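You operate a simulated robot arm through the tools that you are given. There is no shell and no other tool. Be economical: measure what you need, move in short steps, check, and stop when the job is done.

You run a simulated robot arm. Do the job below in one go: nothing can be reset, and whatever is moved stays where it is left.

JOB
Put things in order on the worktop. At the end: the yellow powder shaker is on the teal coaster; the orange mask jar is in the blue big bowl; the beige carton (marked "Wipes") stands where the yellow powder shaker stood; the orange stick stands on top of the green soap bar; the blue hair clip stands where the beige carton stood; whatever was shut is shut again. Leave all else as you found it, and nothing knocked over. Set down upright: powder shaker.

It is judged by the outcome, as a careful person would: the job done as asked, and still so three seconds after it is handed in. It fails if anything else is knocked over, pushed out of place, dropped, spilled or broken.

ROBOT AND FRAMES
A 6-joint arm with a two-finger parallel gripper, fixed in place. Base frame: the origin is at the foot of the arm, x ahead of it, y to its left, z up; the work surface is at about z = 0.9. Lengths are in m, angles in rad, forces in N, time in s.
With the tool pointing down near the work surface it reaches from about 0.24 to 0.66 m from the base axis. Its first joint turns from -1.152 to 1.152 rad. Payload 2.9 kg.
The tool frame sits at the grasp point between the pads (the TCP): z along the fingers, y along the line on which they close. The tips reach 0.03 m beyond it. The gripper opens to 0.11 m. The fingers are 0.02 m wide and 0.01 m thick; the gripper's body (0.048 by 0.112 m) begins 0.055 m behind the TCP.
Orientation is that of the tool frame in the base frame, as a unit quaternion [x, y, z, w]. With the fingers straight down and closing along the base's y, the tool's x points along the base's -x, its y along +y and its z along -z.

CONTROLS
- The arm moves only by the tool move_arm. Its argument "commands" is a list that holds one entry, the list of rows, each a list of 7 numbers: the shift along the base's x, y, z in m, then the turn, a rotation vector about the base's x, y, z in rad, then the gripper command, from -1 (shut) to 1 (fully open), values between in proportion. In form: [[[x, y, z, rx, ry, rz, fingers], ...]]. A call has 1 to 20 rows; each row is the pose to reach, as a shift and turn from the pose commanded when the call began. Each row takes 0.2 s and may step no farther than 0.05 m and 0.15 rad from the row before; otherwise, or with a gripper value out of range, the whole call is refused. A pose out of reach is approached as far as the arm can. The call stops where the force on the tool passes 40 N (or 10 N more than at its start, if that is more) or the arm is blocked; 0.2 s more then pass. The fingers move at their own pace (about 0.108 m/s each) and stop on an object; they squeeze with about 28 N. The grip force told is the motor's: it shows also when the fingers shut on nothing. Time passes only in rows, and 0.2 s behind the last, so rows that repeat a pose let the fingers close. It gives the time, the measured TCP pose, the force on the tool (base axes), the opening and the grip force at its end, in the units of the frame above (readings bear some noise), with the torque about the TCP (base axes, N m) and any sound that the robot's microphone picked up.
- Cameras (640 x 400 px; columns grow to the right, rows downward): "scene" is fixed at [0.0843, 0.446, 1.3783]; the picture's right is [-0.63, -0.78, 0.00], its down [-0.49, 0.40, -0.78] and it looks along [0.60, -0.49, -0.63] (base axes); focal length 232 px, centre (320, 200). "wrist" rides on the gripper at [0.072, 0.017, -0.103] in the tool frame; the picture's right is [-0.23, 0.97, 0.00], its down [-0.76, -0.18, -0.62] and it looks along [-0.61, -0.14, 0.78] (tool axes); focal length 222 px, centre (320, 200). There is no depth. A picture from a camera that has moved, and an enlarged one, comes with that camera's place and axes in the base frame and with its lens.
- grab_frame(camera): a new picture of that camera. It takes no simulated time.
- inspect(camera, box): a new picture of the part [left, top, right, bottom] of that camera's present view, enlarged. It takes no simulated time.
- hand_in(): hands the job in; it is judged then, once.

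Work in short steps. Places have to be worked out from the pictures, the camera data and where the tool is seen: move nearer, look again, correct. Check each grasp and each placing, and mend what went wrong. You have 120 turns and 68 pictures in all, those below and enlarged ones among them. Open the gripper and draw the arm clear of the work before you hand the job in, unless the task says otherwise.

The tools are called by a JSON object that holds its "fn" and its "kwargs". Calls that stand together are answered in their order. move_arm: Moves the arm, as the interface text tells. Its arguments: {"type":"object","properties":{"commands":{"type":"array","items":{"type":"array","items":{"type":"array","items":{"type":"number"}}}}},"required":["commands"]} The other tools are called the same way: grab_frame (camera) takes a picture; inspect (camera, box) takes an enlarged picture of a part of a camera's view; hand_in () hands the job in.

At the start:

```text
time_s: 0.0
position: [0.306, -0.3401, 1.2316]
tcp_rot: [0.0, 1.0, 0.0, 0.0]
contact_force: [-0.2, 0.0, 0.3]
wrist_torque: [0.0, 0.04, 0.01]
gripper_width: 0.1099
grip_force: 0.0
```

scene: 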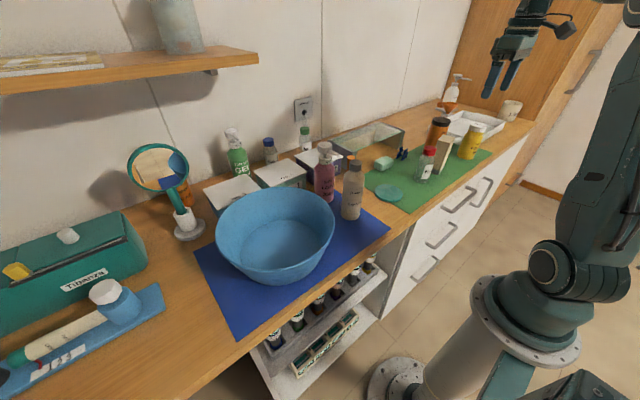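
wrist: 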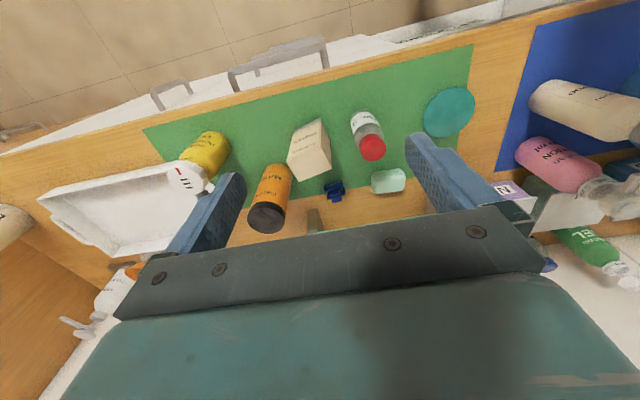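

I'll enlarge the working area in both views to identify things.

{"fn": "inspect", "kwargs": {"camera": "scene", "box": [340, 60, 540, 220]}}

{"fn": "inspect", "kwargs": {"camera": "wrist", "box": [140, 60, 500, 285]}}

{"fn": "inspect", "kwargs": {"camera": "scene", "box": [120, 100, 400, 280]}}

```text
2.50 times, centred on (440, 140) of scene
camera zoom: at [0.0843, 0.446, 1.3783], right [-0.63, -0.78, 0.0], down [-0.49, 0.4, -0.78], along [0.6, -0.49, -0.63], focal length 581 px, centre (20, 350)
```

zoom: 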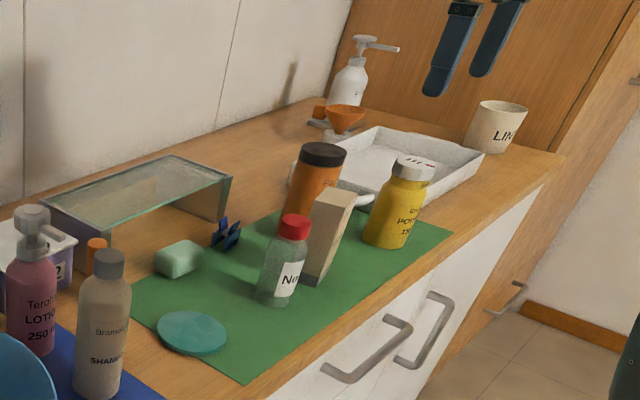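

```text
1.78 times, centred on (320, 172) of wrist
camera zoom: at [0.2338, -0.324, 1.3348], right [0.23, 0.97, 0.0], down [0.76, -0.18, 0.62], along [0.61, -0.14, -0.78], focal length 395 px, centre (320, 249)
```

zoom: 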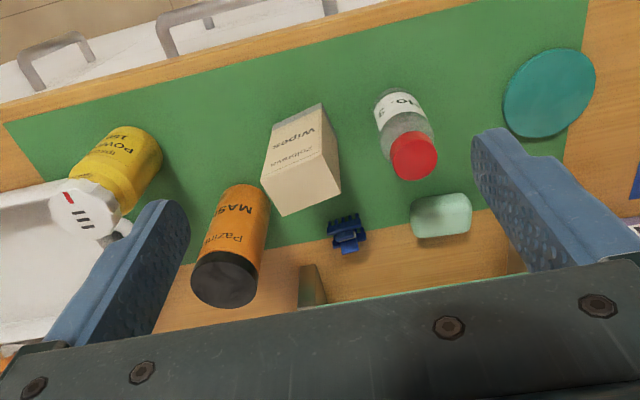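

```text
2.22 times, centred on (260, 190) of scene
camera zoom: at [0.0843, 0.446, 1.3783], right [-0.63, -0.78, 0.0], down [-0.49, 0.4, -0.78], along [0.6, -0.49, -0.63], focal length 516 px, centre (453, 222)
```

zoom: 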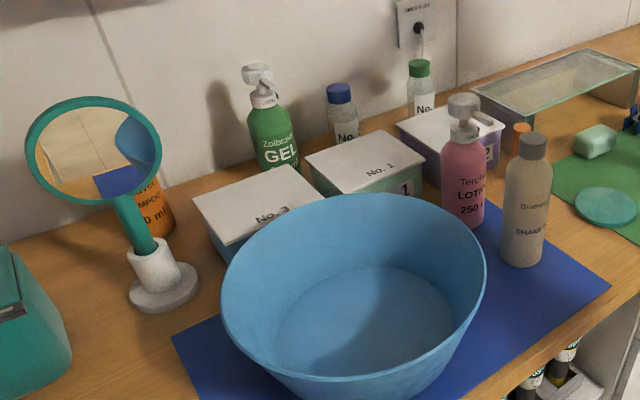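

Rough places: coaster (.425,-.115), shaker (.378,-.59), carton (.39,-.40), jar (.48,-.50), clip (.55,-.37), soap (.545,-.256), stick (.62,-.135), bowl (.42,.3). I move over the left part to look closer at the stick, soap and coaster.

{"fn": "move_arm", "kwargs": {"commands": [[[0.005, 0.045, -0.005, 0, 0, 0, 1], [0.01, 0.09, -0.01, 0, 0, 0, 1], [0.015, 0.135, -0.015, 0, 0, 0, 1], [0.02, 0.18, -0.02, 0, 0, 0, 1], [0.024, 0.22, -0.03, 0, 0, 0, 1]]]}}

{"fn": "grab_frame", "kwargs": {"camera": "wrist"}}

```text
time_s: 1.2
position: [0.3307, -0.1185, 1.2015]
tcp_rot: [0.0, 1.0, -0.001, 0.0]
contact_force: [-0.9, 1.4, -0.8]
wrist_torque: [-0.03, -0.04, 0.0]
gripper_width: 0.1102
grip_force: 0.1
```

```text
62 pictures are left
camera wrist: at [0.2576, -0.1024, 1.3044], right [0.23, 0.97, 0.0], down [0.76, -0.18, 0.62], along [0.61, -0.14, -0.78], focal length 222 px, centre (320, 200)
```

wrist: 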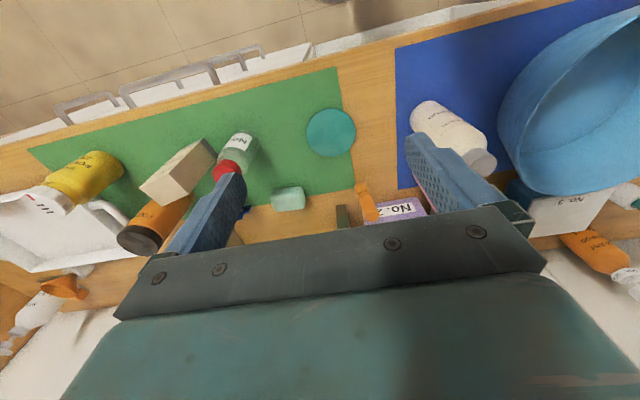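

The stick is visible between glass riser and box No. 2; enlarge.

{"fn": "inspect", "kwargs": {"camera": "wrist", "box": [220, 90, 460, 240]}}

{"fn": "inspect", "kwargs": {"camera": "scene", "box": [330, 110, 450, 200]}}

```text
2.67 times, centred on (340, 165) of wrist
camera zoom: at [0.2576, -0.1024, 1.3044], right [0.23, 0.97, 0.0], down [0.76, -0.18, 0.62], along [0.61, -0.14, -0.78], focal length 592 px, centre (267, 293)
```

zoom: 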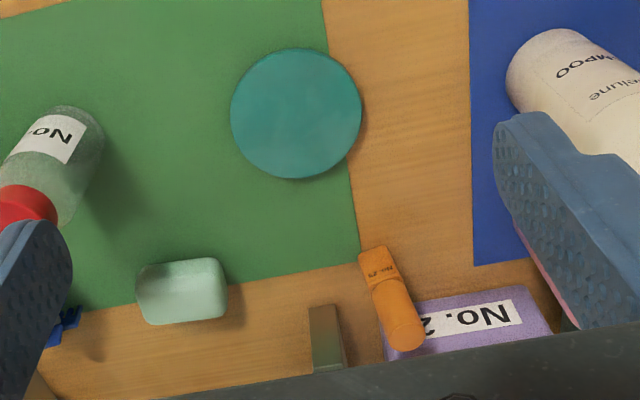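

```text
4.44 times, centred on (390, 155) of scene
camera zoom: at [0.0844, 0.446, 1.3783], right [-0.63, -0.78, 0.0], down [-0.49, 0.4, -0.78], along [0.6, -0.49, -0.63], focal length 1033 px, centre (9, 400)
```

zoom: 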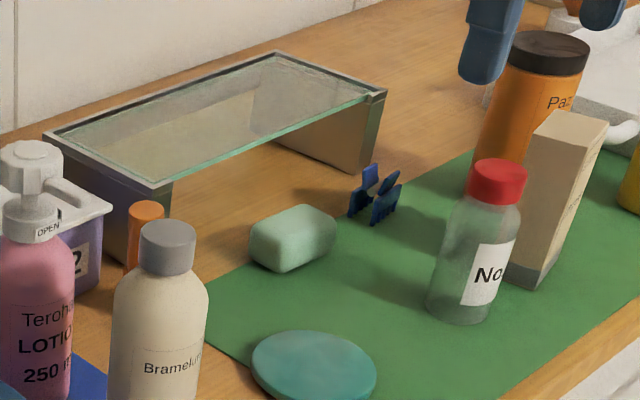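

The stick is upright at about (.56,-.08), top z≈.995; soap near (.53,-.235), top ≈.94. Now I look closely at the right-hand group.

{"fn": "move_arm", "kwargs": {"commands": [[[-0.005, -0.045, 0, 0, 0, -0.1, 1], [-0.01, -0.09, 0, 0, 0, -0.2, 1], [-0.02, -0.135, 0, 0, 0, -0.3, 1], [-0.03, -0.18, 0, 0, 0, -0.4, 1], [-0.045, -0.22, 0, 0, 0, -0.5, 1], [-0.06, -0.26, 0, 0, 0, -0.6, 1], [-0.07, -0.3, 0, 0, 0, -0.6, 1], [-0.07, -0.32, 0, 0, 0, -0.6, 1]]]}}

{"fn": "grab_frame", "kwargs": {"camera": "wrist"}}

```text
time_s: 3.0
position: [0.2607, -0.4431, 1.2026]
tcp_rot: [0.296, 0.955, 0.0, 0.0]
contact_force: [-0.1, 0.2, 0.4]
wrist_torque: [0.0, 0.0, -0.02]
gripper_width: 0.1101
grip_force: 0.1
```

```text
59 pictures are left
camera wrist: at [0.2096, -0.3866, 1.3051], right [0.74, 0.68, 0.0], down [0.53, -0.58, 0.62], along [0.42, -0.46, -0.78], focal length 222 px, centre (320, 200)
```

wrist: 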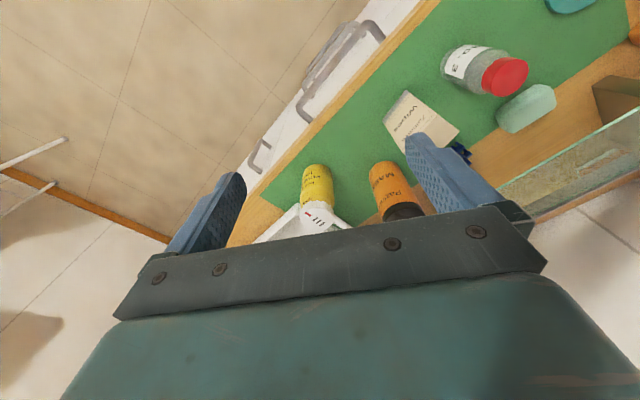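

{"fn": "inspect", "kwargs": {"camera": "wrist", "box": [240, 70, 480, 220]}}

```text
2.67 times, centred on (360, 145) of wrist
camera zoom: at [0.2096, -0.3866, 1.3051], right [0.74, 0.68, 0.0], down [0.53, -0.58, 0.62], along [0.42, -0.46, -0.78], focal length 592 px, centre (213, 347)
```

zoom: 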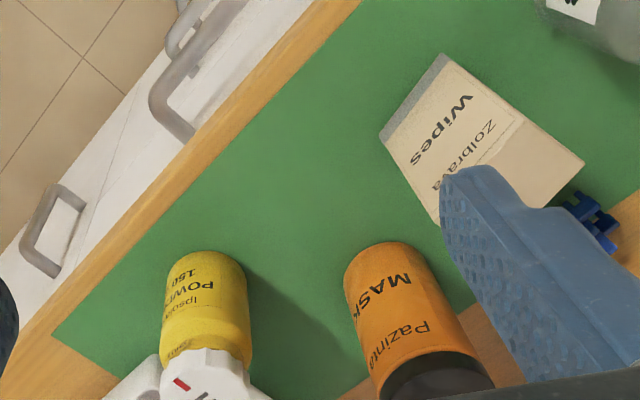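

Triangulated: shaker axis ≈(.38,-.58), top ≈1.045, Ø≈.06; jar ≈(.482,-.485), top ≈1.04. The shaker is at the edge of reach, so I'll approach with the tool tilted outward ~0.5 rad; first yaw to the radial direction.

{"fn": "move_arm", "kwargs": {"commands": [[[0.01, -0.01, 0, 0, 0, -0.13, 0.7], [0.02, -0.02, 0, 0, 0, -0.26, 0.7], [0.03, -0.025, 0, 0, 0, -0.39, 0.7]]]}}

{"fn": "move_arm", "kwargs": {"commands": [[[0.0, 0.0, -0.01, -0.104, -0.069, 0, 0.7], [0.0, 0.0, -0.02, -0.209, -0.137, 0, 0.7], [0.01, -0.01, -0.04, -0.313, -0.206, 0, 0.7], [0.02, -0.02, -0.06, -0.418, -0.274, 0, 0.7], [0.04, -0.04, -0.08, -0.418, -0.274, 0, 0.7]]]}}

{"fn": "grab_frame", "kwargs": {"camera": "wrist"}}

{"fn": "inspect", "kwargs": {"camera": "scene", "box": [400, 40, 560, 180]}}

```text
time_s: 3.8
position: [0.2908, -0.4655, 1.2024]
tcp_rot: [0.476, 0.879, 0.001, 0.001]
contact_force: [0.8, -0.5, -0.5]
wrist_torque: [0.02, 0.0, -0.01]
gripper_width: 0.0935
grip_force: 0.1
```

```text
time_s: 5.0
position: [0.33, -0.5073, 1.1214]
tcp_rot: [0.461, 0.852, -0.118, 0.218]
contact_force: [-0.3, -0.1, 0.8]
wrist_torque: [0.04, 0.0, -0.01]
gripper_width: 0.0937
grip_force: 0.1
```

```text
57 pictures are left
camera wrist: at [0.282, -0.4021, 1.1767], right [0.92, 0.37, 0.11], down [0.05, -0.41, 0.91], along [0.38, -0.84, -0.39], focal length 222 px, centre (320, 200)
```

wrist: 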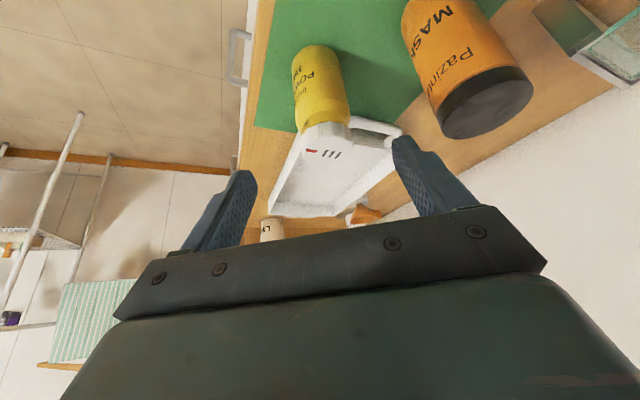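

```text
2.86 times, centred on (480, 110) of scene
camera zoom: at [0.0843, 0.4461, 1.3783], right [-0.63, -0.78, 0.0], down [-0.49, 0.4, -0.78], along [0.6, -0.49, -0.63], focal length 664 px, centre (-137, 457)
```

zoom: 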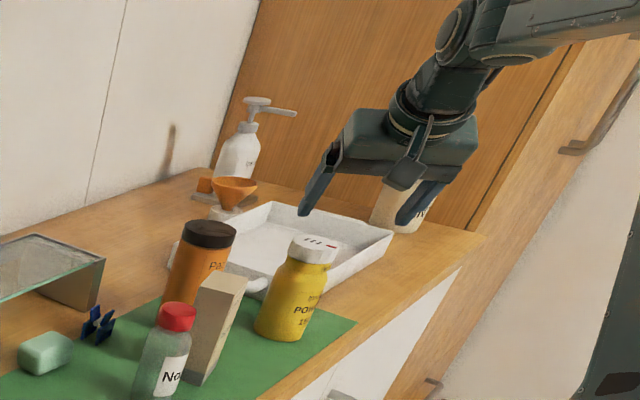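

Shaker confirmed at about (.379,-.58). Its cap would hit the palm at this tilt, so I tilt further to 0.8 rad and line up 0.14 m back along the tool axis.

{"fn": "move_arm", "kwargs": {"commands": [[[0.0, 0.005, -0.01, -0.125, -0.082, 0, 0.7], [-0.006, 0.011, -0.03, -0.251, -0.165, 0, 0.7], [-0.006, 0.011, -0.043, -0.251, -0.165, 0, 0.7]]]}}

{"fn": "grab_frame", "kwargs": {"camera": "wrist"}}

{"fn": "inspect", "kwargs": {"camera": "scene", "box": [400, 40, 560, 180]}}

```text
time_s: 5.8
position: [0.3234, -0.4952, 1.0787]
tcp_rot: [0.437, 0.811, -0.185, 0.343]
contact_force: [-0.3, -0.3, 0.0]
wrist_torque: [0.02, -0.01, -0.03]
gripper_width: 0.0934
grip_force: 0.1
```

```text
55 pictures are left
camera wrist: at [0.2698, -0.3813, 1.0981], right [0.9, 0.4, 0.16], down [-0.1, -0.17, 0.98], along [0.42, -0.9, -0.11], focal length 222 px, centre (320, 200)
```

wrist: 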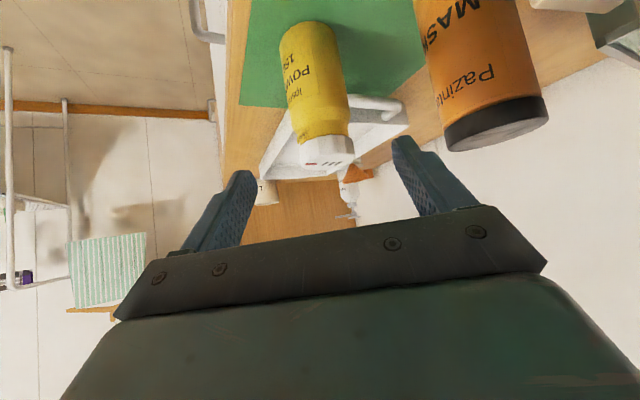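

```text
2.86 times, centred on (480, 110) of scene
camera zoom: at [0.0843, 0.446, 1.3783], right [-0.63, -0.78, 0.0], down [-0.49, 0.4, -0.78], along [0.6, -0.49, -0.63], focal length 664 px, centre (-137, 457)
```

zoom: 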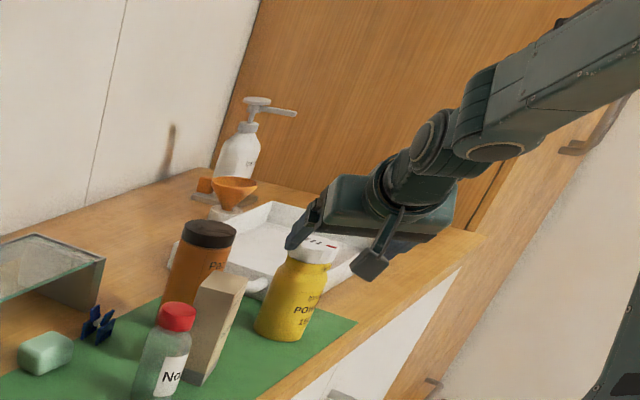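

Aligned laterally (offset <1 mm); shaker axis now ≈(.375,-.575). I advance along the tool axis and leave the gripper open, then check.

{"fn": "move_arm", "kwargs": {"commands": [[[0.013, -0.02, -0.025, 0, 0, 0, 0.75], [0.026, -0.04, -0.05, 0, 0, 0, 0.75], [0.039, -0.06, -0.075, 0, 0, 0, 0.75], [0.0516, -0.0798, -0.1007, 0, 0, 0, 0.75]]]}}

{"fn": "grab_frame", "kwargs": {"camera": "wrist"}}

{"fn": "inspect", "kwargs": {"camera": "scene", "box": [400, 80, 530, 180]}}

```text
time_s: 6.8
position: [0.3771, -0.5741, 0.9766]
tcp_rot: [0.437, 0.811, -0.185, 0.343]
contact_force: [-0.9, 0.2, -0.1]
wrist_torque: [-0.02, -0.01, 0.01]
gripper_width: 0.0963
grip_force: 0.0
```

```text
53 pictures are left
camera wrist: at [0.3221, -0.4616, 0.9962], right [0.9, 0.4, 0.16], down [-0.1, -0.17, 0.98], along [0.42, -0.9, -0.11], focal length 222 px, centre (320, 200)
```

wrist: 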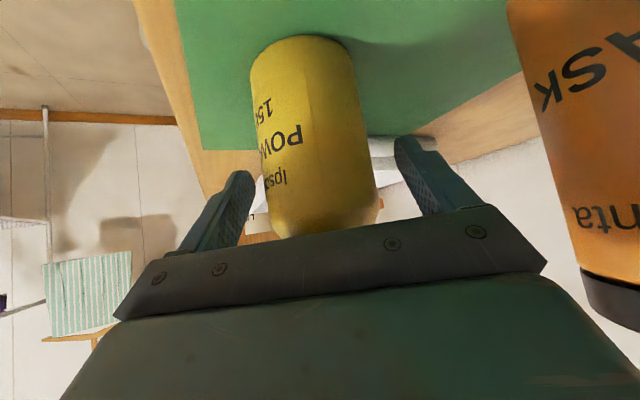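

```text
4.00 times, centred on (465, 130) of scene
camera zoom: at [0.0843, 0.446, 1.3783], right [-0.63, -0.78, 0.0], down [-0.49, 0.4, -0.78], along [0.6, -0.49, -0.63], focal length 929 px, centre (-260, 480)
```

zoom: 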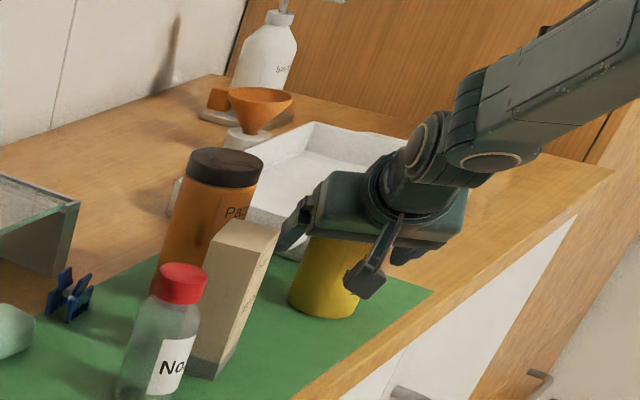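

The shaker sits centred between the pads; close on it.

{"fn": "move_arm", "kwargs": {"commands": [[[0, 0, 0, 0, 0, 0, 0], [0, 0, 0, 0, 0, 0, -0.3], [0, 0, 0, 0, 0, 0, -0.3], [0, 0, 0, 0, 0, 0, -0.3]]]}}

```text
time_s: 7.8
position: [0.3764, -0.5741, 0.9774]
tcp_rot: [0.437, 0.811, -0.185, 0.343]
contact_force: [0.3, -1.5, 0.5]
wrist_torque: [-0.06, -0.04, -0.03]
gripper_width: 0.0629
grip_force: 27.7
```

Gripped at 0.063 m. Lift a little straight up and check.

{"fn": "move_arm", "kwargs": {"commands": [[[0, 0, 0.02, 0, 0, 0, -0.3], [0, 0, 0.06, 0, 0, 0, -0.3], [0, 0, 0.1, 0, 0, 0, -0.3], [-0.02, 0.02, 0.13, 0, 0, 0, -0.3], [-0.04, 0.05, 0.15, 0, 0, 0, -0.3]]]}}

{"fn": "inspect", "kwargs": {"camera": "scene", "box": [360, 20, 560, 180]}}

```text
time_s: 9.0
position: [0.335, -0.5249, 1.129]
tcp_rot: [0.438, 0.811, -0.184, 0.342]
contact_force: [-0.8, 0.1, -2.0]
wrist_torque: [-0.01, 0.02, 0.01]
gripper_width: 0.0629
grip_force: 28.2
```

```text
2.50 times, centred on (460, 100) of scene
camera zoom: at [0.0844, 0.446, 1.3783], right [-0.63, -0.78, 0.0], down [-0.49, 0.4, -0.78], along [0.6, -0.49, -0.63], focal length 581 px, centre (-30, 450)
```

zoom: 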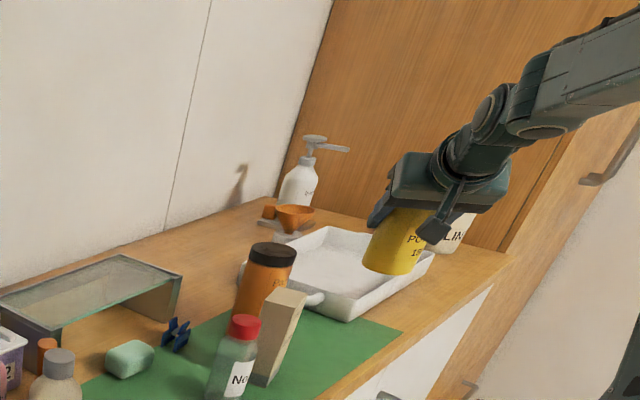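

Held upright. I carry it round at height (base ≈1.09) to above the coaster (.422,-.116), yawing to keep the tool radial.

{"fn": "move_arm", "kwargs": {"commands": [[[-0.022, 0.037, 0.02, 0, 0, 0, -0.3], [-0.03, 0.08, 0.036, 0, 0, 0.02, -0.3], [-0.04, 0.121, 0.041, 0, 0, 0.05, -0.3], [-0.022, 0.161, 0.041, 0, 0, 0.13, -0.3], [-0.005, 0.205, 0.041, 0, 0, 0.22, -0.3], [0.018, 0.246, 0.041, 0, 0, 0.32, -0.3], [0.044, 0.282, 0.041, 0, 0, 0.42, -0.3], [0.066, 0.321, 0.041, 0, 0, 0.52, -0.3], [0.0845, 0.3623, 0.041, 0, 0, 0.62, -0.3], [0.087, 0.408, 0.041, 0, 0, 0.726, -0.3], [0.087, 0.408, 0.041, 0, 0, 0.726, -0.3]]]}}

{"fn": "grab_frame", "kwargs": {"camera": "scene"}}

{"fn": "grab_frame", "kwargs": {"camera": "wrist"}}

```text
time_s: 11.4
position: [0.4215, -0.1157, 1.1685]
tcp_rot: [0.12, 0.913, -0.05, 0.386]
contact_force: [-0.5, 0.4, -1.4]
wrist_torque: [0.02, 0.01, 0.02]
gripper_width: 0.0629
grip_force: 28.4
```

```text
50 pictures are left
```

scene: 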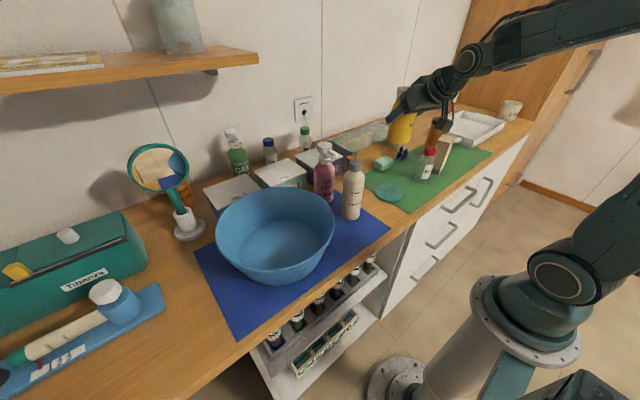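

```text
49 pictures are left
camera wrist: at [0.3054, -0.0665, 1.1874], right [0.41, 0.9, 0.16], down [0.03, -0.19, 0.98], along [0.91, -0.39, -0.11], focal length 222 px, centre (320, 200)
```

wrist: 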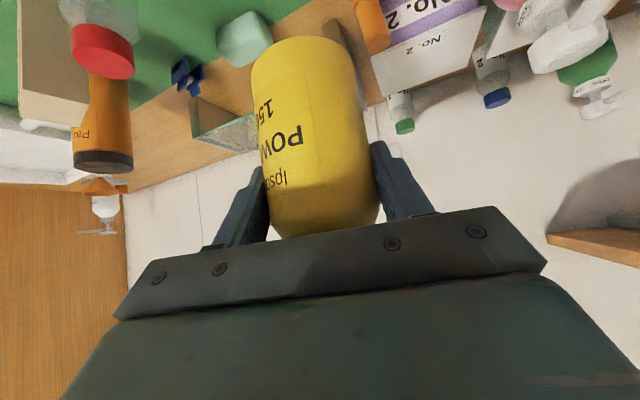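

Over the coaster. Descend to just above it, then look.

{"fn": "move_arm", "kwargs": {"commands": [[[0, 0, -0.045, 0, 0, 0, -0.3], [0, 0, -0.09, 0, 0, 0, -0.3], [0, 0, -0.13, 0, 0, 0, -0.3], [0, 0, -0.16, 0, 0, 0, -0.3]]]}}

{"fn": "inspect", "kwargs": {"camera": "scene", "box": [340, 100, 480, 220]}}

{"fn": "grab_frame", "kwargs": {"camera": "wrist"}}

```text
time_s: 12.4
position: [0.424, -0.1155, 1.0108]
tcp_rot: [0.12, 0.913, -0.051, 0.387]
contact_force: [0.2, -1.3, -2.8]
wrist_torque: [-0.01, 0.03, -0.03]
gripper_width: 0.0629
grip_force: 27.5
```

```text
3.33 times, centred on (410, 160) of scene
camera zoom: at [0.0844, 0.446, 1.3783], right [-0.63, -0.78, 0.0], down [-0.49, 0.4, -0.78], along [0.6, -0.49, -0.63], focal length 774 px, centre (20, 333)
```

zoom: 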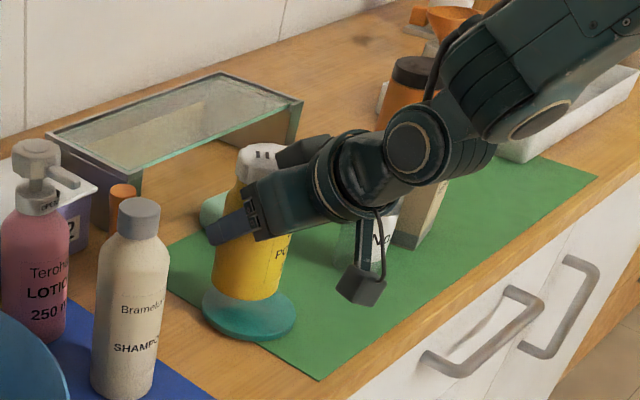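

```text
47 pictures are left
camera wrist: at [0.3071, -0.0659, 1.0296], right [0.41, 0.9, 0.16], down [0.03, -0.19, 0.98], along [0.91, -0.39, -0.11], focal length 222 px, centre (320, 200)
```

wrist: 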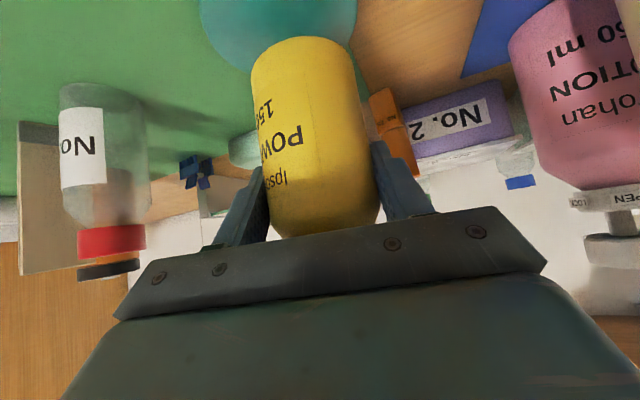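

The coaster centre is ~6 mm toward −y/−x of the shaker axis; correct that and lower gently.

{"fn": "move_arm", "kwargs": {"commands": [[[-0.004, -0.006, 0, 0, 0, 0, -0.3], [-0.004, -0.006, -0.012, 0, 0, 0, -0.3], [-0.004, -0.006, -0.02, 0, 0, 0, -0.3], [-0.004, -0.006, -0.024, 0, 0, 0, -0.3]]]}}

```text
time_s: 13.4
position: [0.4189, -0.1224, 0.9854]
tcp_rot: [0.121, 0.913, -0.051, 0.387]
contact_force: [-0.3, -0.5, -0.2]
wrist_torque: [-0.01, 0.01, 0.0]
gripper_width: 0.0629
grip_force: 27.8
```

{"fn": "move_arm", "kwargs": {"commands": [[[0, 0, -0.002, 0, 0, 0, -0.3], [0, 0, -0.004, 0, 0, 0, -0.3], [0, 0, -0.004, 0, 0, 0, -0.3]]]}}

{"fn": "inspect", "kwargs": {"camera": "scene", "box": [360, 130, 430, 220]}}

```text
time_s: 14.2
position: [0.4195, -0.1241, 0.984]
tcp_rot: [0.121, 0.911, -0.052, 0.39]
contact_force: [-0.3, -1.1, 21.9]
wrist_torque: [-0.08, -0.33, -0.18]
gripper_width: 0.0626
grip_force: 27.8
```

```text
4.44 times, centred on (395, 175) of scene
camera zoom: at [0.084, 0.4461, 1.3783], right [-0.63, -0.78, 0.0], down [-0.49, 0.4, -0.78], along [0.6, -0.49, -0.63], focal length 1033 px, centre (-13, 311)
```

zoom: 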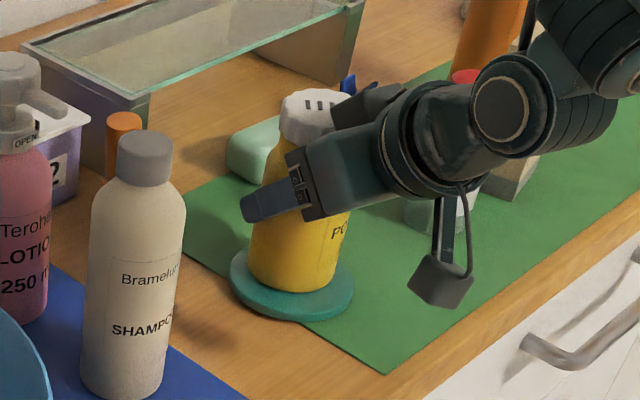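

Contact at z≈.984 (22 N), shaker well inside the coaster. Ease off 2 mm and release.

{"fn": "move_arm", "kwargs": {"commands": [[[0, 0, 0.003, 0, 0, 0, -0.3], [0, 0, 0.003, 0, 0, 0, 0.3], [0, 0, 0.003, 0, 0, 0, 0.75], [0, 0, 0.003, 0, 0, 0, 0.75]]]}}

{"fn": "grab_frame", "kwargs": {"camera": "wrist"}}

```text
time_s: 15.2
position: [0.418, -0.1231, 0.9855]
tcp_rot: [0.121, 0.913, -0.051, 0.386]
contact_force: [0.1, 0.2, -0.1]
wrist_torque: [0.02, -0.03, -0.02]
gripper_width: 0.0961
grip_force: 0.1
```

```text
45 pictures are left
camera wrist: at [0.3019, -0.074, 1.0041], right [0.41, 0.9, 0.16], down [0.04, -0.19, 0.98], along [0.91, -0.39, -0.11], focal length 222 px, centre (320, 200)
```

wrist: 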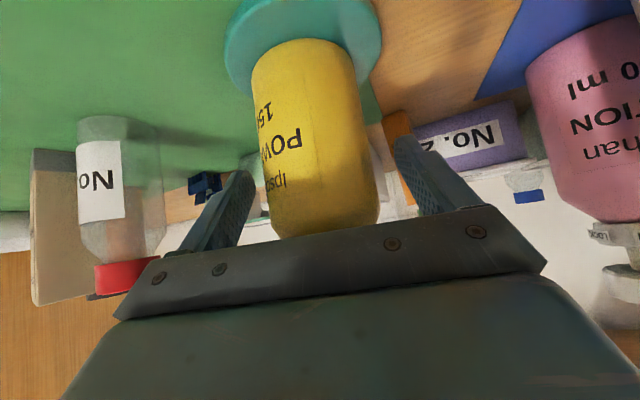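

Released upright. Retreat along the tool axis.

{"fn": "move_arm", "kwargs": {"commands": [[[-0.028, 0.007, 0.028, 0, 0, 0, 0.75], [-0.056, 0.015, 0.056, 0, 0, 0, 0.75], [-0.084, 0.022, 0.085, 0, 0, 0, 0.75], [-0.104, 0.028, 0.115, 0, 0, 0, 0.75], [-0.11, 0.028, 0.15, 0, 0, 0, 0.75]]]}}

{"fn": "grab_frame", "kwargs": {"camera": "wrist"}}

{"fn": "inspect", "kwargs": {"camera": "scene", "box": [340, 90, 500, 220]}}

```text
time_s: 16.4
position: [0.3097, -0.0965, 1.1342]
tcp_rot: [0.121, 0.913, -0.051, 0.385]
contact_force: [-0.7, 0.1, -0.2]
wrist_torque: [0.0, 0.04, 0.03]
gripper_width: 0.0964
grip_force: 0.0
```

```text
44 pictures are left
camera wrist: at [0.1929, -0.0472, 1.1527], right [0.41, 0.9, 0.16], down [0.03, -0.19, 0.98], along [0.91, -0.39, -0.11], focal length 222 px, centre (320, 200)
```

wrist: 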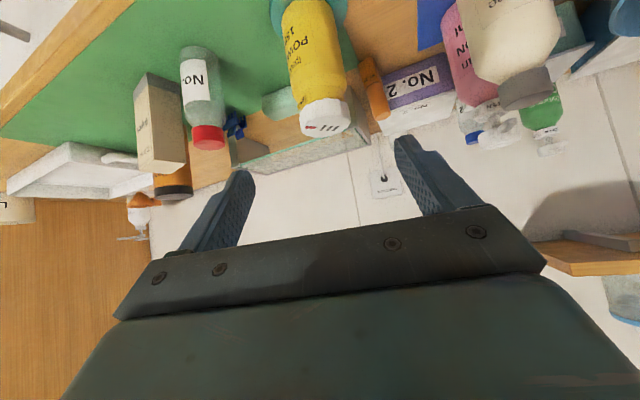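

```text
3.08 times, centred on (420, 155) of scene
camera zoom: at [0.0843, 0.446, 1.3783], right [-0.63, -0.78, 0.0], down [-0.49, 0.4, -0.78], along [0.6, -0.49, -0.63], focal length 715 px, centre (12, 338)
```

zoom: 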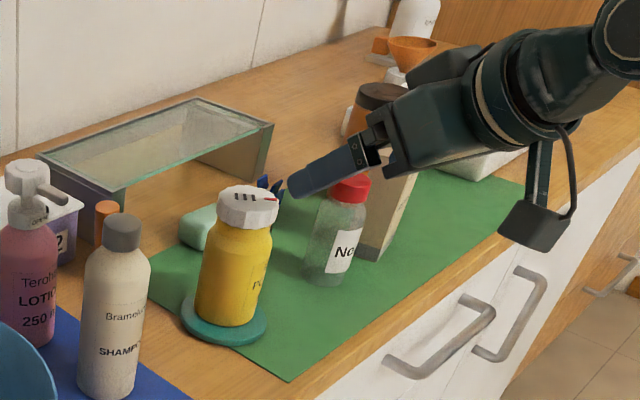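

Shaker done. Now measure the carton; enlarge it in this view.

{"fn": "inspect", "kwargs": {"camera": "wrist", "box": [100, 30, 260, 210]}}

```text
2.22 times, centred on (180, 120) of wrist
camera zoom: at [0.1929, -0.0472, 1.1527], right [0.41, 0.9, 0.16], down [0.03, -0.19, 0.98], along [0.91, -0.39, -0.11], focal length 494 px, centre (631, 378)
```

zoom: 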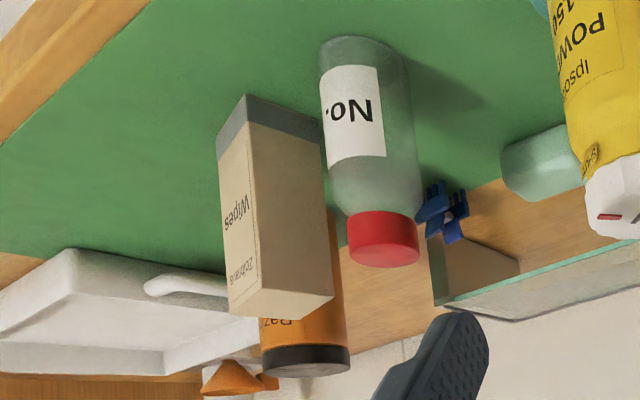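

Carton centre ≈(.4005,-.378), .041×.057 m footprint, top ≈1.045. I'll grip its narrow dimension, closing along azimuth .22, tool az −1.35 with tilt .35, so the fingers avoid the red-capped bottle.

{"fn": "move_arm", "kwargs": {"commands": [[[0.0, -0.01, 0.02, 0, 0, -0.136, 0.55], [0.01, -0.03, 0.04, 0, 0, -0.272, 0.55], [0.02, -0.05, 0.056, 0, 0, -0.408, 0.55], [0.03, -0.07, 0.056, 0, 0, -0.544, 0.55], [0.04, -0.09, 0.056, 0, 0, -0.68, 0.55], [0.05, -0.11, 0.056, 0, 0, -0.816, 0.55], [0.05, -0.13, 0.056, 0, 0, -0.952, 0.55], [0.05, -0.15, 0.056, 0, 0, -1.086, 0.55]]]}}

{"fn": "move_arm", "kwargs": {"commands": [[[0.01, -0.02, 0, 0.146, 0.0328, 0, 0.55], [0.02, -0.05, 0, 0.292, 0.0656, 0, 0.55], [0.03, -0.08, 0, 0.439, 0.0986, 0, 0.55], [0.031, -0.091, -0.03, 0.439, 0.0986, 0, 0.55]]]}}

{"fn": "grab_frame", "kwargs": {"camera": "wrist"}}

{"fn": "inspect", "kwargs": {"camera": "scene", "box": [380, 40, 540, 200]}}

```text
time_s: 18.2
position: [0.3592, -0.245, 1.1891]
tcp_rot: [0.575, 0.719, -0.243, 0.304]
contact_force: [-0.4, 1.1, 0.0]
wrist_torque: [0.02, 0.03, -0.02]
gripper_width: 0.0851
grip_force: 0.1
```

```text
time_s: 19.2
position: [0.3902, -0.3384, 1.16]
tcp_rot: [0.616, 0.769, -0.108, 0.136]
contact_force: [0.1, -0.8, -0.1]
wrist_torque: [-0.01, -0.01, -0.02]
gripper_width: 0.0852
grip_force: 0.2
```

```text
41 pictures are left
camera wrist: at [0.3832, -0.2331, 1.231], right [1.0, 0.01, 0.08], down [-0.06, -0.53, 0.85], along [0.05, -0.85, -0.53], focal length 222 px, centre (320, 200)
```

wrist: 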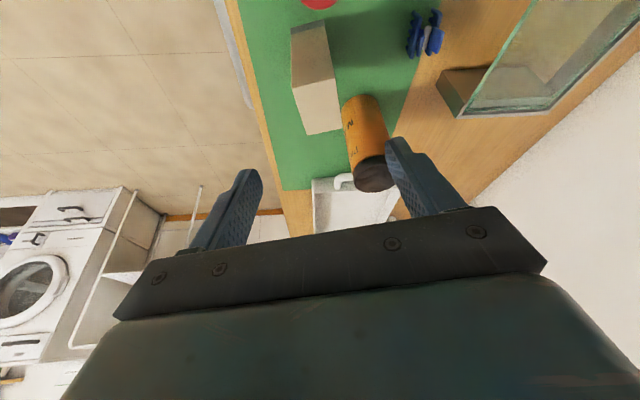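

```text
2.50 times, centred on (460, 120) of scene
camera zoom: at [0.0844, 0.446, 1.3783], right [-0.63, -0.78, 0.0], down [-0.49, 0.4, -0.78], along [0.6, -0.49, -0.63], focal length 581 px, centre (-30, 400)
```

zoom: 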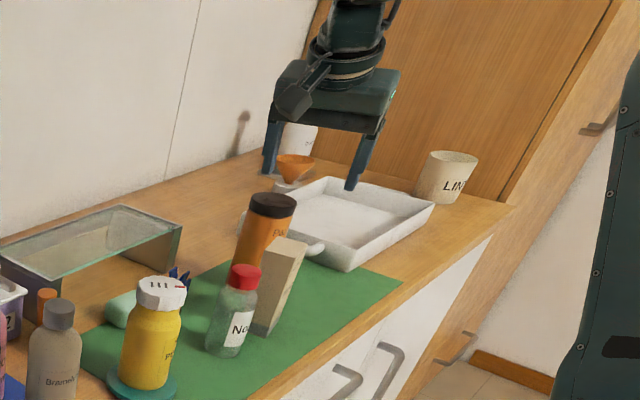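

The new view gives the carton centre ≈(.398,-.373), orientation as assumed. Advance to TCP z 1.01 with open fingers.

{"fn": "move_arm", "kwargs": {"commands": [[[0.002, -0.009, -0.04, 0, 0, 0, 0.55], [0.004, -0.018, -0.08, 0, 0, 0, 0.55], [0.006, -0.027, -0.115, 0, 0, 0, 0.55], [0.008, -0.036, -0.15, 0, 0, 0, 0.55]]]}}

{"fn": "grab_frame", "kwargs": {"camera": "wrist"}}

{"fn": "inspect", "kwargs": {"camera": "scene", "box": [400, 80, 500, 200]}}

```text
time_s: 20.2
position: [0.3977, -0.3714, 1.0099]
tcp_rot: [0.615, 0.769, -0.109, 0.137]
contact_force: [-0.2, -0.4, -0.3]
wrist_torque: [-0.01, -0.02, -0.02]
gripper_width: 0.0851
grip_force: 0.1
```

```text
39 pictures are left
camera wrist: at [0.3913, -0.2665, 1.0807], right [1.0, 0.01, 0.08], down [-0.06, -0.53, 0.85], along [0.05, -0.85, -0.53], focal length 222 px, centre (320, 200)
```

wrist: 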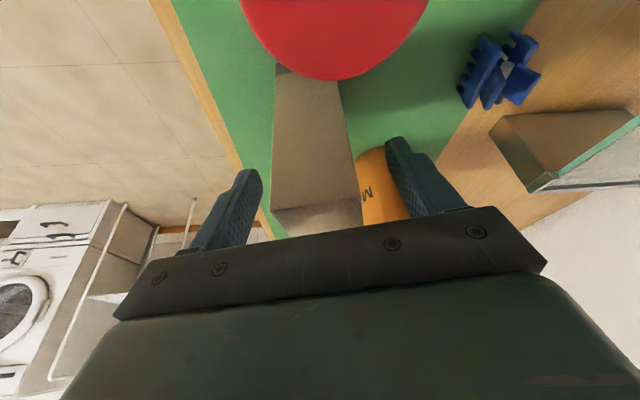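

```text
3.33 times, centred on (450, 140) of scene
camera zoom: at [0.0843, 0.446, 1.3783], right [-0.63, -0.78, 0.0], down [-0.49, 0.4, -0.78], along [0.6, -0.49, -0.63], focal length 774 px, centre (-113, 400)
```

zoom: 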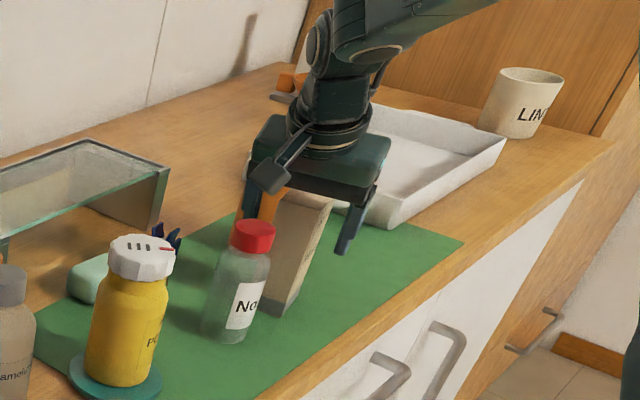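

Carton is between the pads, bottle clear. Close.

{"fn": "move_arm", "kwargs": {"commands": [[[0, 0, 0, 0, 0, 0, 0.1], [0, 0, 0, 0, 0, 0, -0.6], [0, 0, 0, 0, 0, 0, -0.6], [0, 0, 0, 0, 0, 0, -0.6]]]}}

```text
time_s: 21.2
position: [0.3974, -0.3712, 1.0112]
tcp_rot: [0.615, 0.769, -0.109, 0.136]
contact_force: [-0.7, -0.1, 0.2]
wrist_torque: [-0.02, -0.02, 0.01]
gripper_width: 0.0415
grip_force: 28.1
```

Gripped (0.0415 m). Lift and carry it to the shaker's old spot (.376,-.574), keeping orientation.

{"fn": "move_arm", "kwargs": {"commands": [[[0, 0, 0.03, 0, 0, 0, -0.6], [0, 0, 0.07, 0, 0, 0, -0.6], [0, 0, 0.11, 0, 0, 0, -0.6], [0, 0, 0.15, 0, 0, 0, -0.6], [-0.005, -0.045, 0.16, 0, 0, 0, -0.6], [-0.01, -0.09, 0.16, 0, 0, 0, -0.6], [-0.015, -0.135, 0.16, 0, 0, 0, -0.6], [-0.02, -0.175, 0.16, 0, 0, 0, -0.6], [-0.022, -0.203, 0.15, 0, 0, 0, -0.6], [-0.022, -0.203, 0.13, 0, 0, 0, -0.6]]]}}

{"fn": "inspect", "kwargs": {"camera": "scene", "box": [400, 20, 560, 180]}}

```text
time_s: 23.4
position: [0.3839, -0.5473, 1.1296]
tcp_rot: [0.615, 0.769, -0.109, 0.135]
contact_force: [0.5, 0.4, -0.3]
wrist_torque: [-0.02, -0.01, -0.02]
gripper_width: 0.0418
grip_force: 28.1
out of reach, approached as far as the arm can: row 8, 9, 10
```

```text
2.50 times, centred on (480, 100) of scene
camera zoom: at [0.0843, 0.4461, 1.3783], right [-0.63, -0.78, 0.0], down [-0.49, 0.4, -0.78], along [0.6, -0.49, -0.63], focal length 581 px, centre (-80, 450)
```

zoom: 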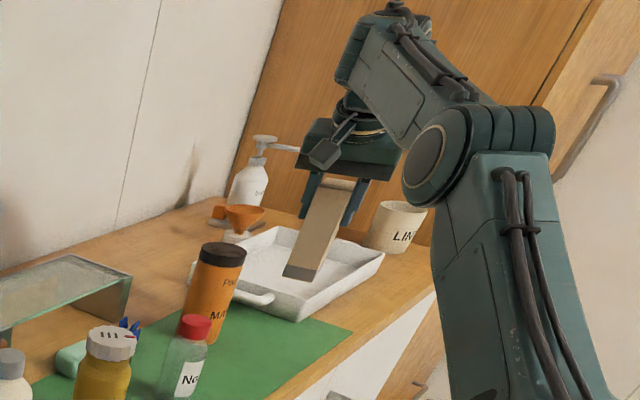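

At this height it stops at r≈.668 (want .687). Reach may improve lower down; descend to ~2 cm above the mat and read.

{"fn": "move_arm", "kwargs": {"commands": [[[0, 0, -0.03, 0, 0, 0, -0.6], [0, 0, -0.06, 0, 0, 0, -0.6], [0, 0, -0.09, 0, 0, 0, -0.6], [0, 0, -0.1, 0, 0, 0, -0.6]]]}}

```text
time_s: 24.4
position: [0.3833, -0.5472, 1.029]
tcp_rot: [0.615, 0.769, -0.109, 0.136]
contact_force: [0.9, -0.7, -1.3]
wrist_torque: [0.03, 0.0, -0.01]
gripper_width: 0.0416
grip_force: 27.8
```

{"fn": "move_arm", "kwargs": {"commands": [[[-0.004, -0.014, 0, 0, 0, 0, -0.6], [-0.0075, -0.027, 0, 0, 0, 0, -0.6], [-0.0075, -0.027, 0, 0, 0, 0, -0.6]]]}}

```text
time_s: 25.2
position: [0.3766, -0.5722, 1.0306]
tcp_rot: [0.615, 0.769, -0.11, 0.136]
contact_force: [0.4, 0.5, -0.9]
wrist_torque: [-0.01, 0.01, 0.02]
gripper_width: 0.0417
grip_force: 28.1
```

Reachable now: (.3766,-.572). Lower gently to contact (expected z≈1.011).

{"fn": "move_arm", "kwargs": {"commands": [[[0, 0, -0.009, 0, 0, 0, -0.6], [0, 0, -0.015, 0, 0, 0, -0.6], [0, 0, -0.018, 0, 0, 0, -0.6], [0, 0, -0.02, 0, 0, 0, -0.6], [0, 0, -0.02, 0, 0, 0, -0.6]]]}}

{"fn": "inspect", "kwargs": {"camera": "scene", "box": [420, 80, 520, 180]}}

```text
time_s: 26.4
position: [0.3769, -0.5732, 1.0089]
tcp_rot: [0.616, 0.768, -0.109, 0.136]
contact_force: [-0.2, -0.8, -0.6]
wrist_torque: [-0.01, 0.01, 0.0]
gripper_width: 0.0418
grip_force: 28.1
```

```text
4.00 times, centred on (470, 130) of scene
camera zoom: at [0.0843, 0.446, 1.3783], right [-0.63, -0.78, 0.0], down [-0.49, 0.4, -0.78], along [0.6, -0.49, -0.63], focal length 929 px, centre (-280, 480)
```

zoom: 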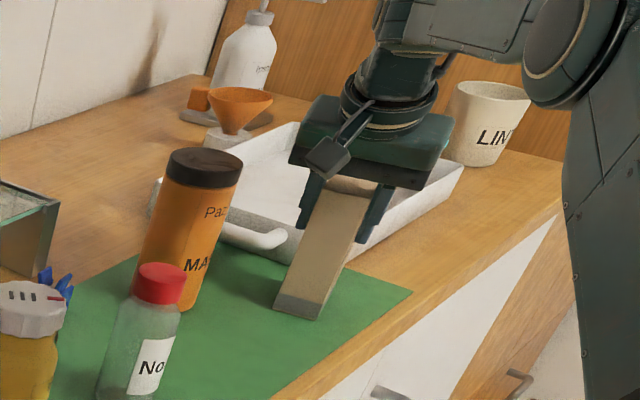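

No contact yet; continue in 1.5 mm steps.

{"fn": "move_arm", "kwargs": {"commands": [[[0, 0, -0.0015, 0, 0, 0, -0.6], [0, 0, -0.003, 0, 0, 0, -0.6], [0, 0, -0.0045, 0, 0, 0, -0.6]]]}}

```text
time_s: 27.2
position: [0.3786, -0.5749, 1.009]
tcp_rot: [0.615, 0.768, -0.108, 0.14]
contact_force: [-1.8, 4.2, 20.4]
wrist_torque: [0.55, 0.28, -0.03]
gripper_width: 0.0415
grip_force: 27.8
```

Contact at 20 N. Ease up 3.5 mm and release.

{"fn": "move_arm", "kwargs": {"commands": [[[0, 0, 0.0035, 0, 0, 0, -0.6], [0, 0, 0.0035, 0, 0, 0, -0.1], [0, 0, 0.0035, 0, 0, 0, 0.5], [0, 0, 0.0035, 0, 0, 0, 0.5]]]}}

{"fn": "inspect", "kwargs": {"camera": "scene", "box": [420, 80, 520, 180]}}

```text
time_s: 28.2
position: [0.3782, -0.5727, 1.0092]
tcp_rot: [0.615, 0.769, -0.108, 0.135]
contact_force: [-0.1, -0.4, 0.2]
wrist_torque: [-0.01, 0.0, 0.02]
gripper_width: 0.0824
grip_force: 0.0
```

```text
4.00 times, centred on (470, 130) of scene
camera zoom: at [0.0843, 0.446, 1.3783], right [-0.63, -0.78, 0.0], down [-0.49, 0.4, -0.78], along [0.6, -0.49, -0.63], focal length 929 px, centre (-280, 480)
```

zoom: 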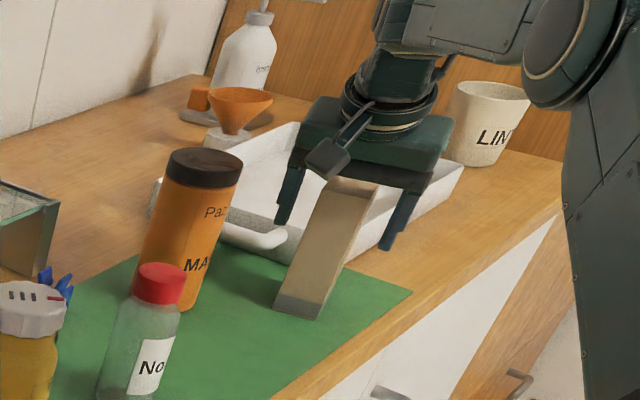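

Carton stands. Retreat, and move to a view of the hair clip with the tool radial toward it.

{"fn": "move_arm", "kwargs": {"commands": [[[-0.003, 0.013, 0.037, 0, 0, 0, 0.5], [-0.006, 0.026, 0.075, 0, 0, 0, 0.5], [-0.009, 0.04, 0.112, 0, 0, 0, 0.5], [-0.012, 0.053, 0.15, 0, 0, 0, 0.5], [-0.008, 0.1, 0.15, 0, 0, 0.12, 0.5], [-0.004, 0.14, 0.15, 0, 0, 0.25, 0.5], [0.0, 0.18, 0.15, 0, 0, 0.38, 0.5], [0.005, 0.22, 0.15, 0, 0, 0.51, 0.5], [0.01, 0.26, 0.15, 0, 0, 0.64, 0.5], [0.015, 0.29, 0.15, 0, 0, 0.76, 0.5]]]}}

{"fn": "inspect", "kwargs": {"camera": "wrist", "box": [200, 40, 440, 190]}}

{"fn": "grab_frame", "kwargs": {"camera": "scene"}}

```text
time_s: 30.4
position: [0.3924, -0.2855, 1.158]
tcp_rot: [0.285, 0.943, -0.05, 0.166]
contact_force: [-0.4, 0.8, -0.2]
wrist_torque: [-0.04, -0.05, -0.01]
gripper_width: 0.0826
grip_force: 0.0
```

```text
2.67 times, centred on (320, 115) of wrist
camera zoom: at [0.3151, -0.2126, 1.2296], right [0.72, 0.69, 0.08], down [0.32, -0.43, 0.85], along [0.62, -0.58, -0.53], focal length 592 px, centre (320, 427)
```

zoom: 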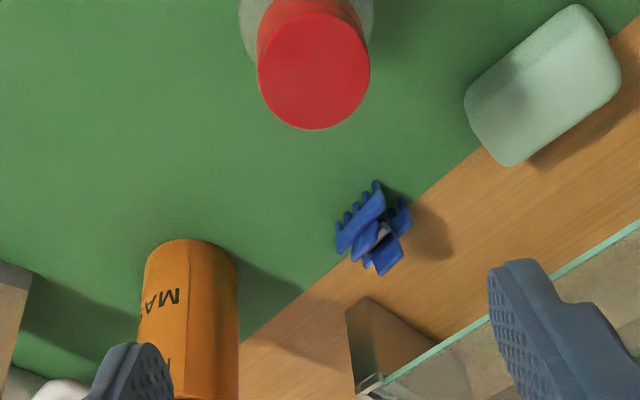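

```text
33 pictures are left
```

scene: 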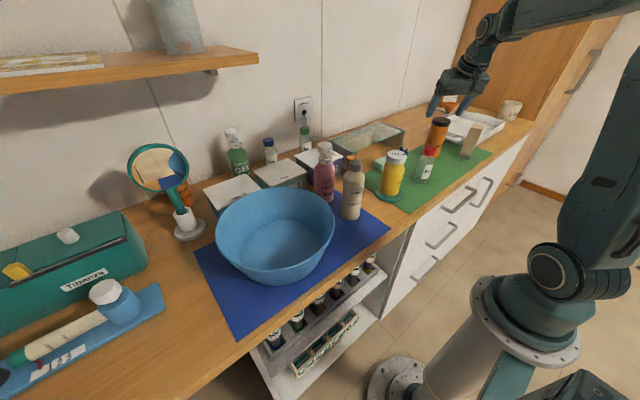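

Zoom in on the clip to judge its shape.

{"fn": "inspect", "kwargs": {"camera": "wrist", "box": [315, 95, 365, 150]}}

{"fn": "inspect", "kwargs": {"camera": "scene", "box": [385, 135, 425, 170]}}

```text
7.27 times, centred on (340, 122) of wrist
camera zoom: at [0.3151, -0.2126, 1.2296], right [0.72, 0.69, 0.08], down [0.32, -0.43, 0.85], along [0.62, -0.58, -0.53], focal length 1615 px, centre (174, 764)
```

zoom: 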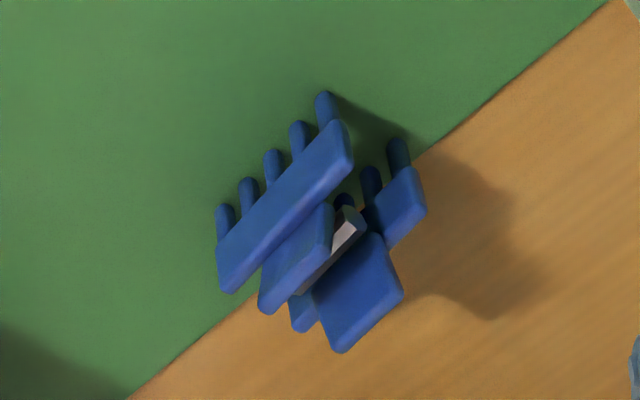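

```text
11.43 times, centred on (405, 152) of scene
camera zoom: at [0.0843, 0.446, 1.3783], right [-0.63, -0.78, 0.0], down [-0.49, 0.4, -0.78], along [0.6, -0.49, -0.63], focal length 2656 px, centre (-651, 743)
```

zoom: 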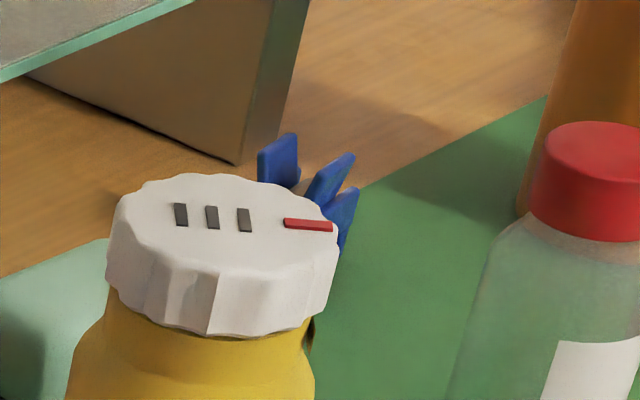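

The clip stands on its prongs, bars parallel to y, spanning x≈.525–.558, y≈−.338…−.38. I'll grip its bar ends along y, tool pointing az 0 with tilt .35. Move to a pre-grasp pose and check.

{"fn": "move_arm", "kwargs": {"commands": [[[0.02, -0.01, 0, 0, 0, 0.15, 0.27], [0.045, -0.03, 0, 0, 0, 0.3, 0.27], [0.07, -0.05, 0, 0, 0, 0.45, 0.27], [0.09, -0.07, -0.01, 0, 0, 0.592, 0.27], [0.1, -0.0745, -0.05, 0, 0, 0.592, 0.27], [0.103, -0.0745, -0.09, 0, 0, 0.592, 0.27]]]}}

{"fn": "grab_frame", "kwargs": {"camera": "wrist"}}

```text
time_s: 31.8
position: [0.4942, -0.3597, 1.0691]
tcp_rot: [-0.002, 0.985, 0.0, 0.175]
contact_force: [-0.7, -0.3, 0.4]
wrist_torque: [0.0, 0.01, 0.0]
gripper_width: 0.0699
grip_force: 0.1
```

```text
30 pictures are left
camera wrist: at [0.3907, -0.3437, 1.1402], right [0.21, 0.97, 0.08], down [0.5, -0.18, 0.85], along [0.84, -0.14, -0.53], focal length 222 px, centre (320, 200)
```

wrist: 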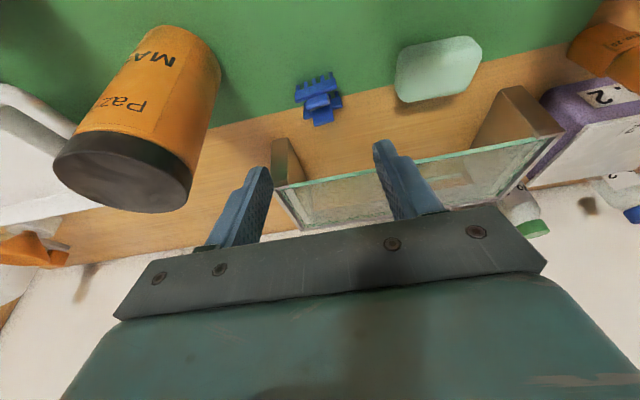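

Clip confirmed at (.534,-.362). Advance.

{"fn": "move_arm", "kwargs": {"commands": [[[0.012, -0.001, -0.04, 0, 0, 0, 0.27], [0.024, -0.001, -0.08, 0, 0, 0, 0.27], [0.034, -0.001, -0.115, 0, 0, 0, 0.27], [0.04, -0.001, -0.131, 0, 0, 0, 0.27]]]}}

{"fn": "grab_frame", "kwargs": {"camera": "wrist"}}

```text
time_s: 32.8
position: [0.534, -0.3612, 0.9369]
tcp_rot: [-0.002, 0.985, 0.0, 0.175]
contact_force: [-0.2, 0.5, -0.7]
wrist_torque: [0.01, 0.0, -0.04]
gripper_width: 0.0697
grip_force: 0.1
```

```text
29 pictures are left
camera wrist: at [0.4314, -0.3433, 1.008], right [0.21, 0.97, 0.08], down [0.5, -0.18, 0.85], along [0.84, -0.14, -0.53], focal length 222 px, centre (320, 200)
```

wrist: 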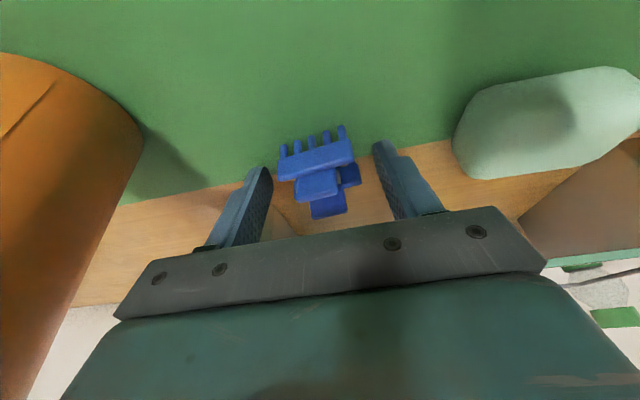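

Fingers straddle the clip; shift back 6 mm so the pads fully cover the front bar, then close.

{"fn": "move_arm", "kwargs": {"commands": [[[-0.006, 0, 0, 0, 0, 0, 0.27], [-0.006, 0, 0, 0, 0, 0, -0.3], [-0.006, 0, 0, 0, 0, 0, -0.8], [-0.006, 0, 0, 0, 0, 0, -0.8]]]}}

{"fn": "grab_frame", "kwargs": {"camera": "wrist"}}

```text
time_s: 33.8
position: [0.5285, -0.3608, 0.938]
tcp_rot: [-0.001, 0.985, 0.0, 0.175]
contact_force: [-0.3, 0.3, 0.6]
wrist_torque: [-0.04, 0.01, -0.05]
gripper_width: 0.0451
grip_force: 28.0
```

```text
28 pictures are left
camera wrist: at [0.4255, -0.3434, 1.0091], right [0.21, 0.97, 0.08], down [0.5, -0.18, 0.85], along [0.84, -0.14, -0.53], focal length 222 px, centre (320, 200)
```

wrist: 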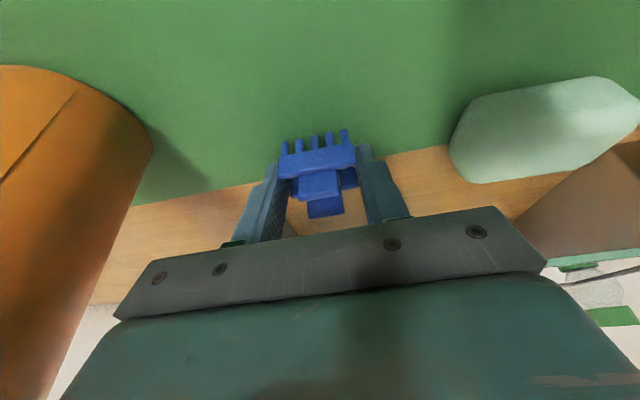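

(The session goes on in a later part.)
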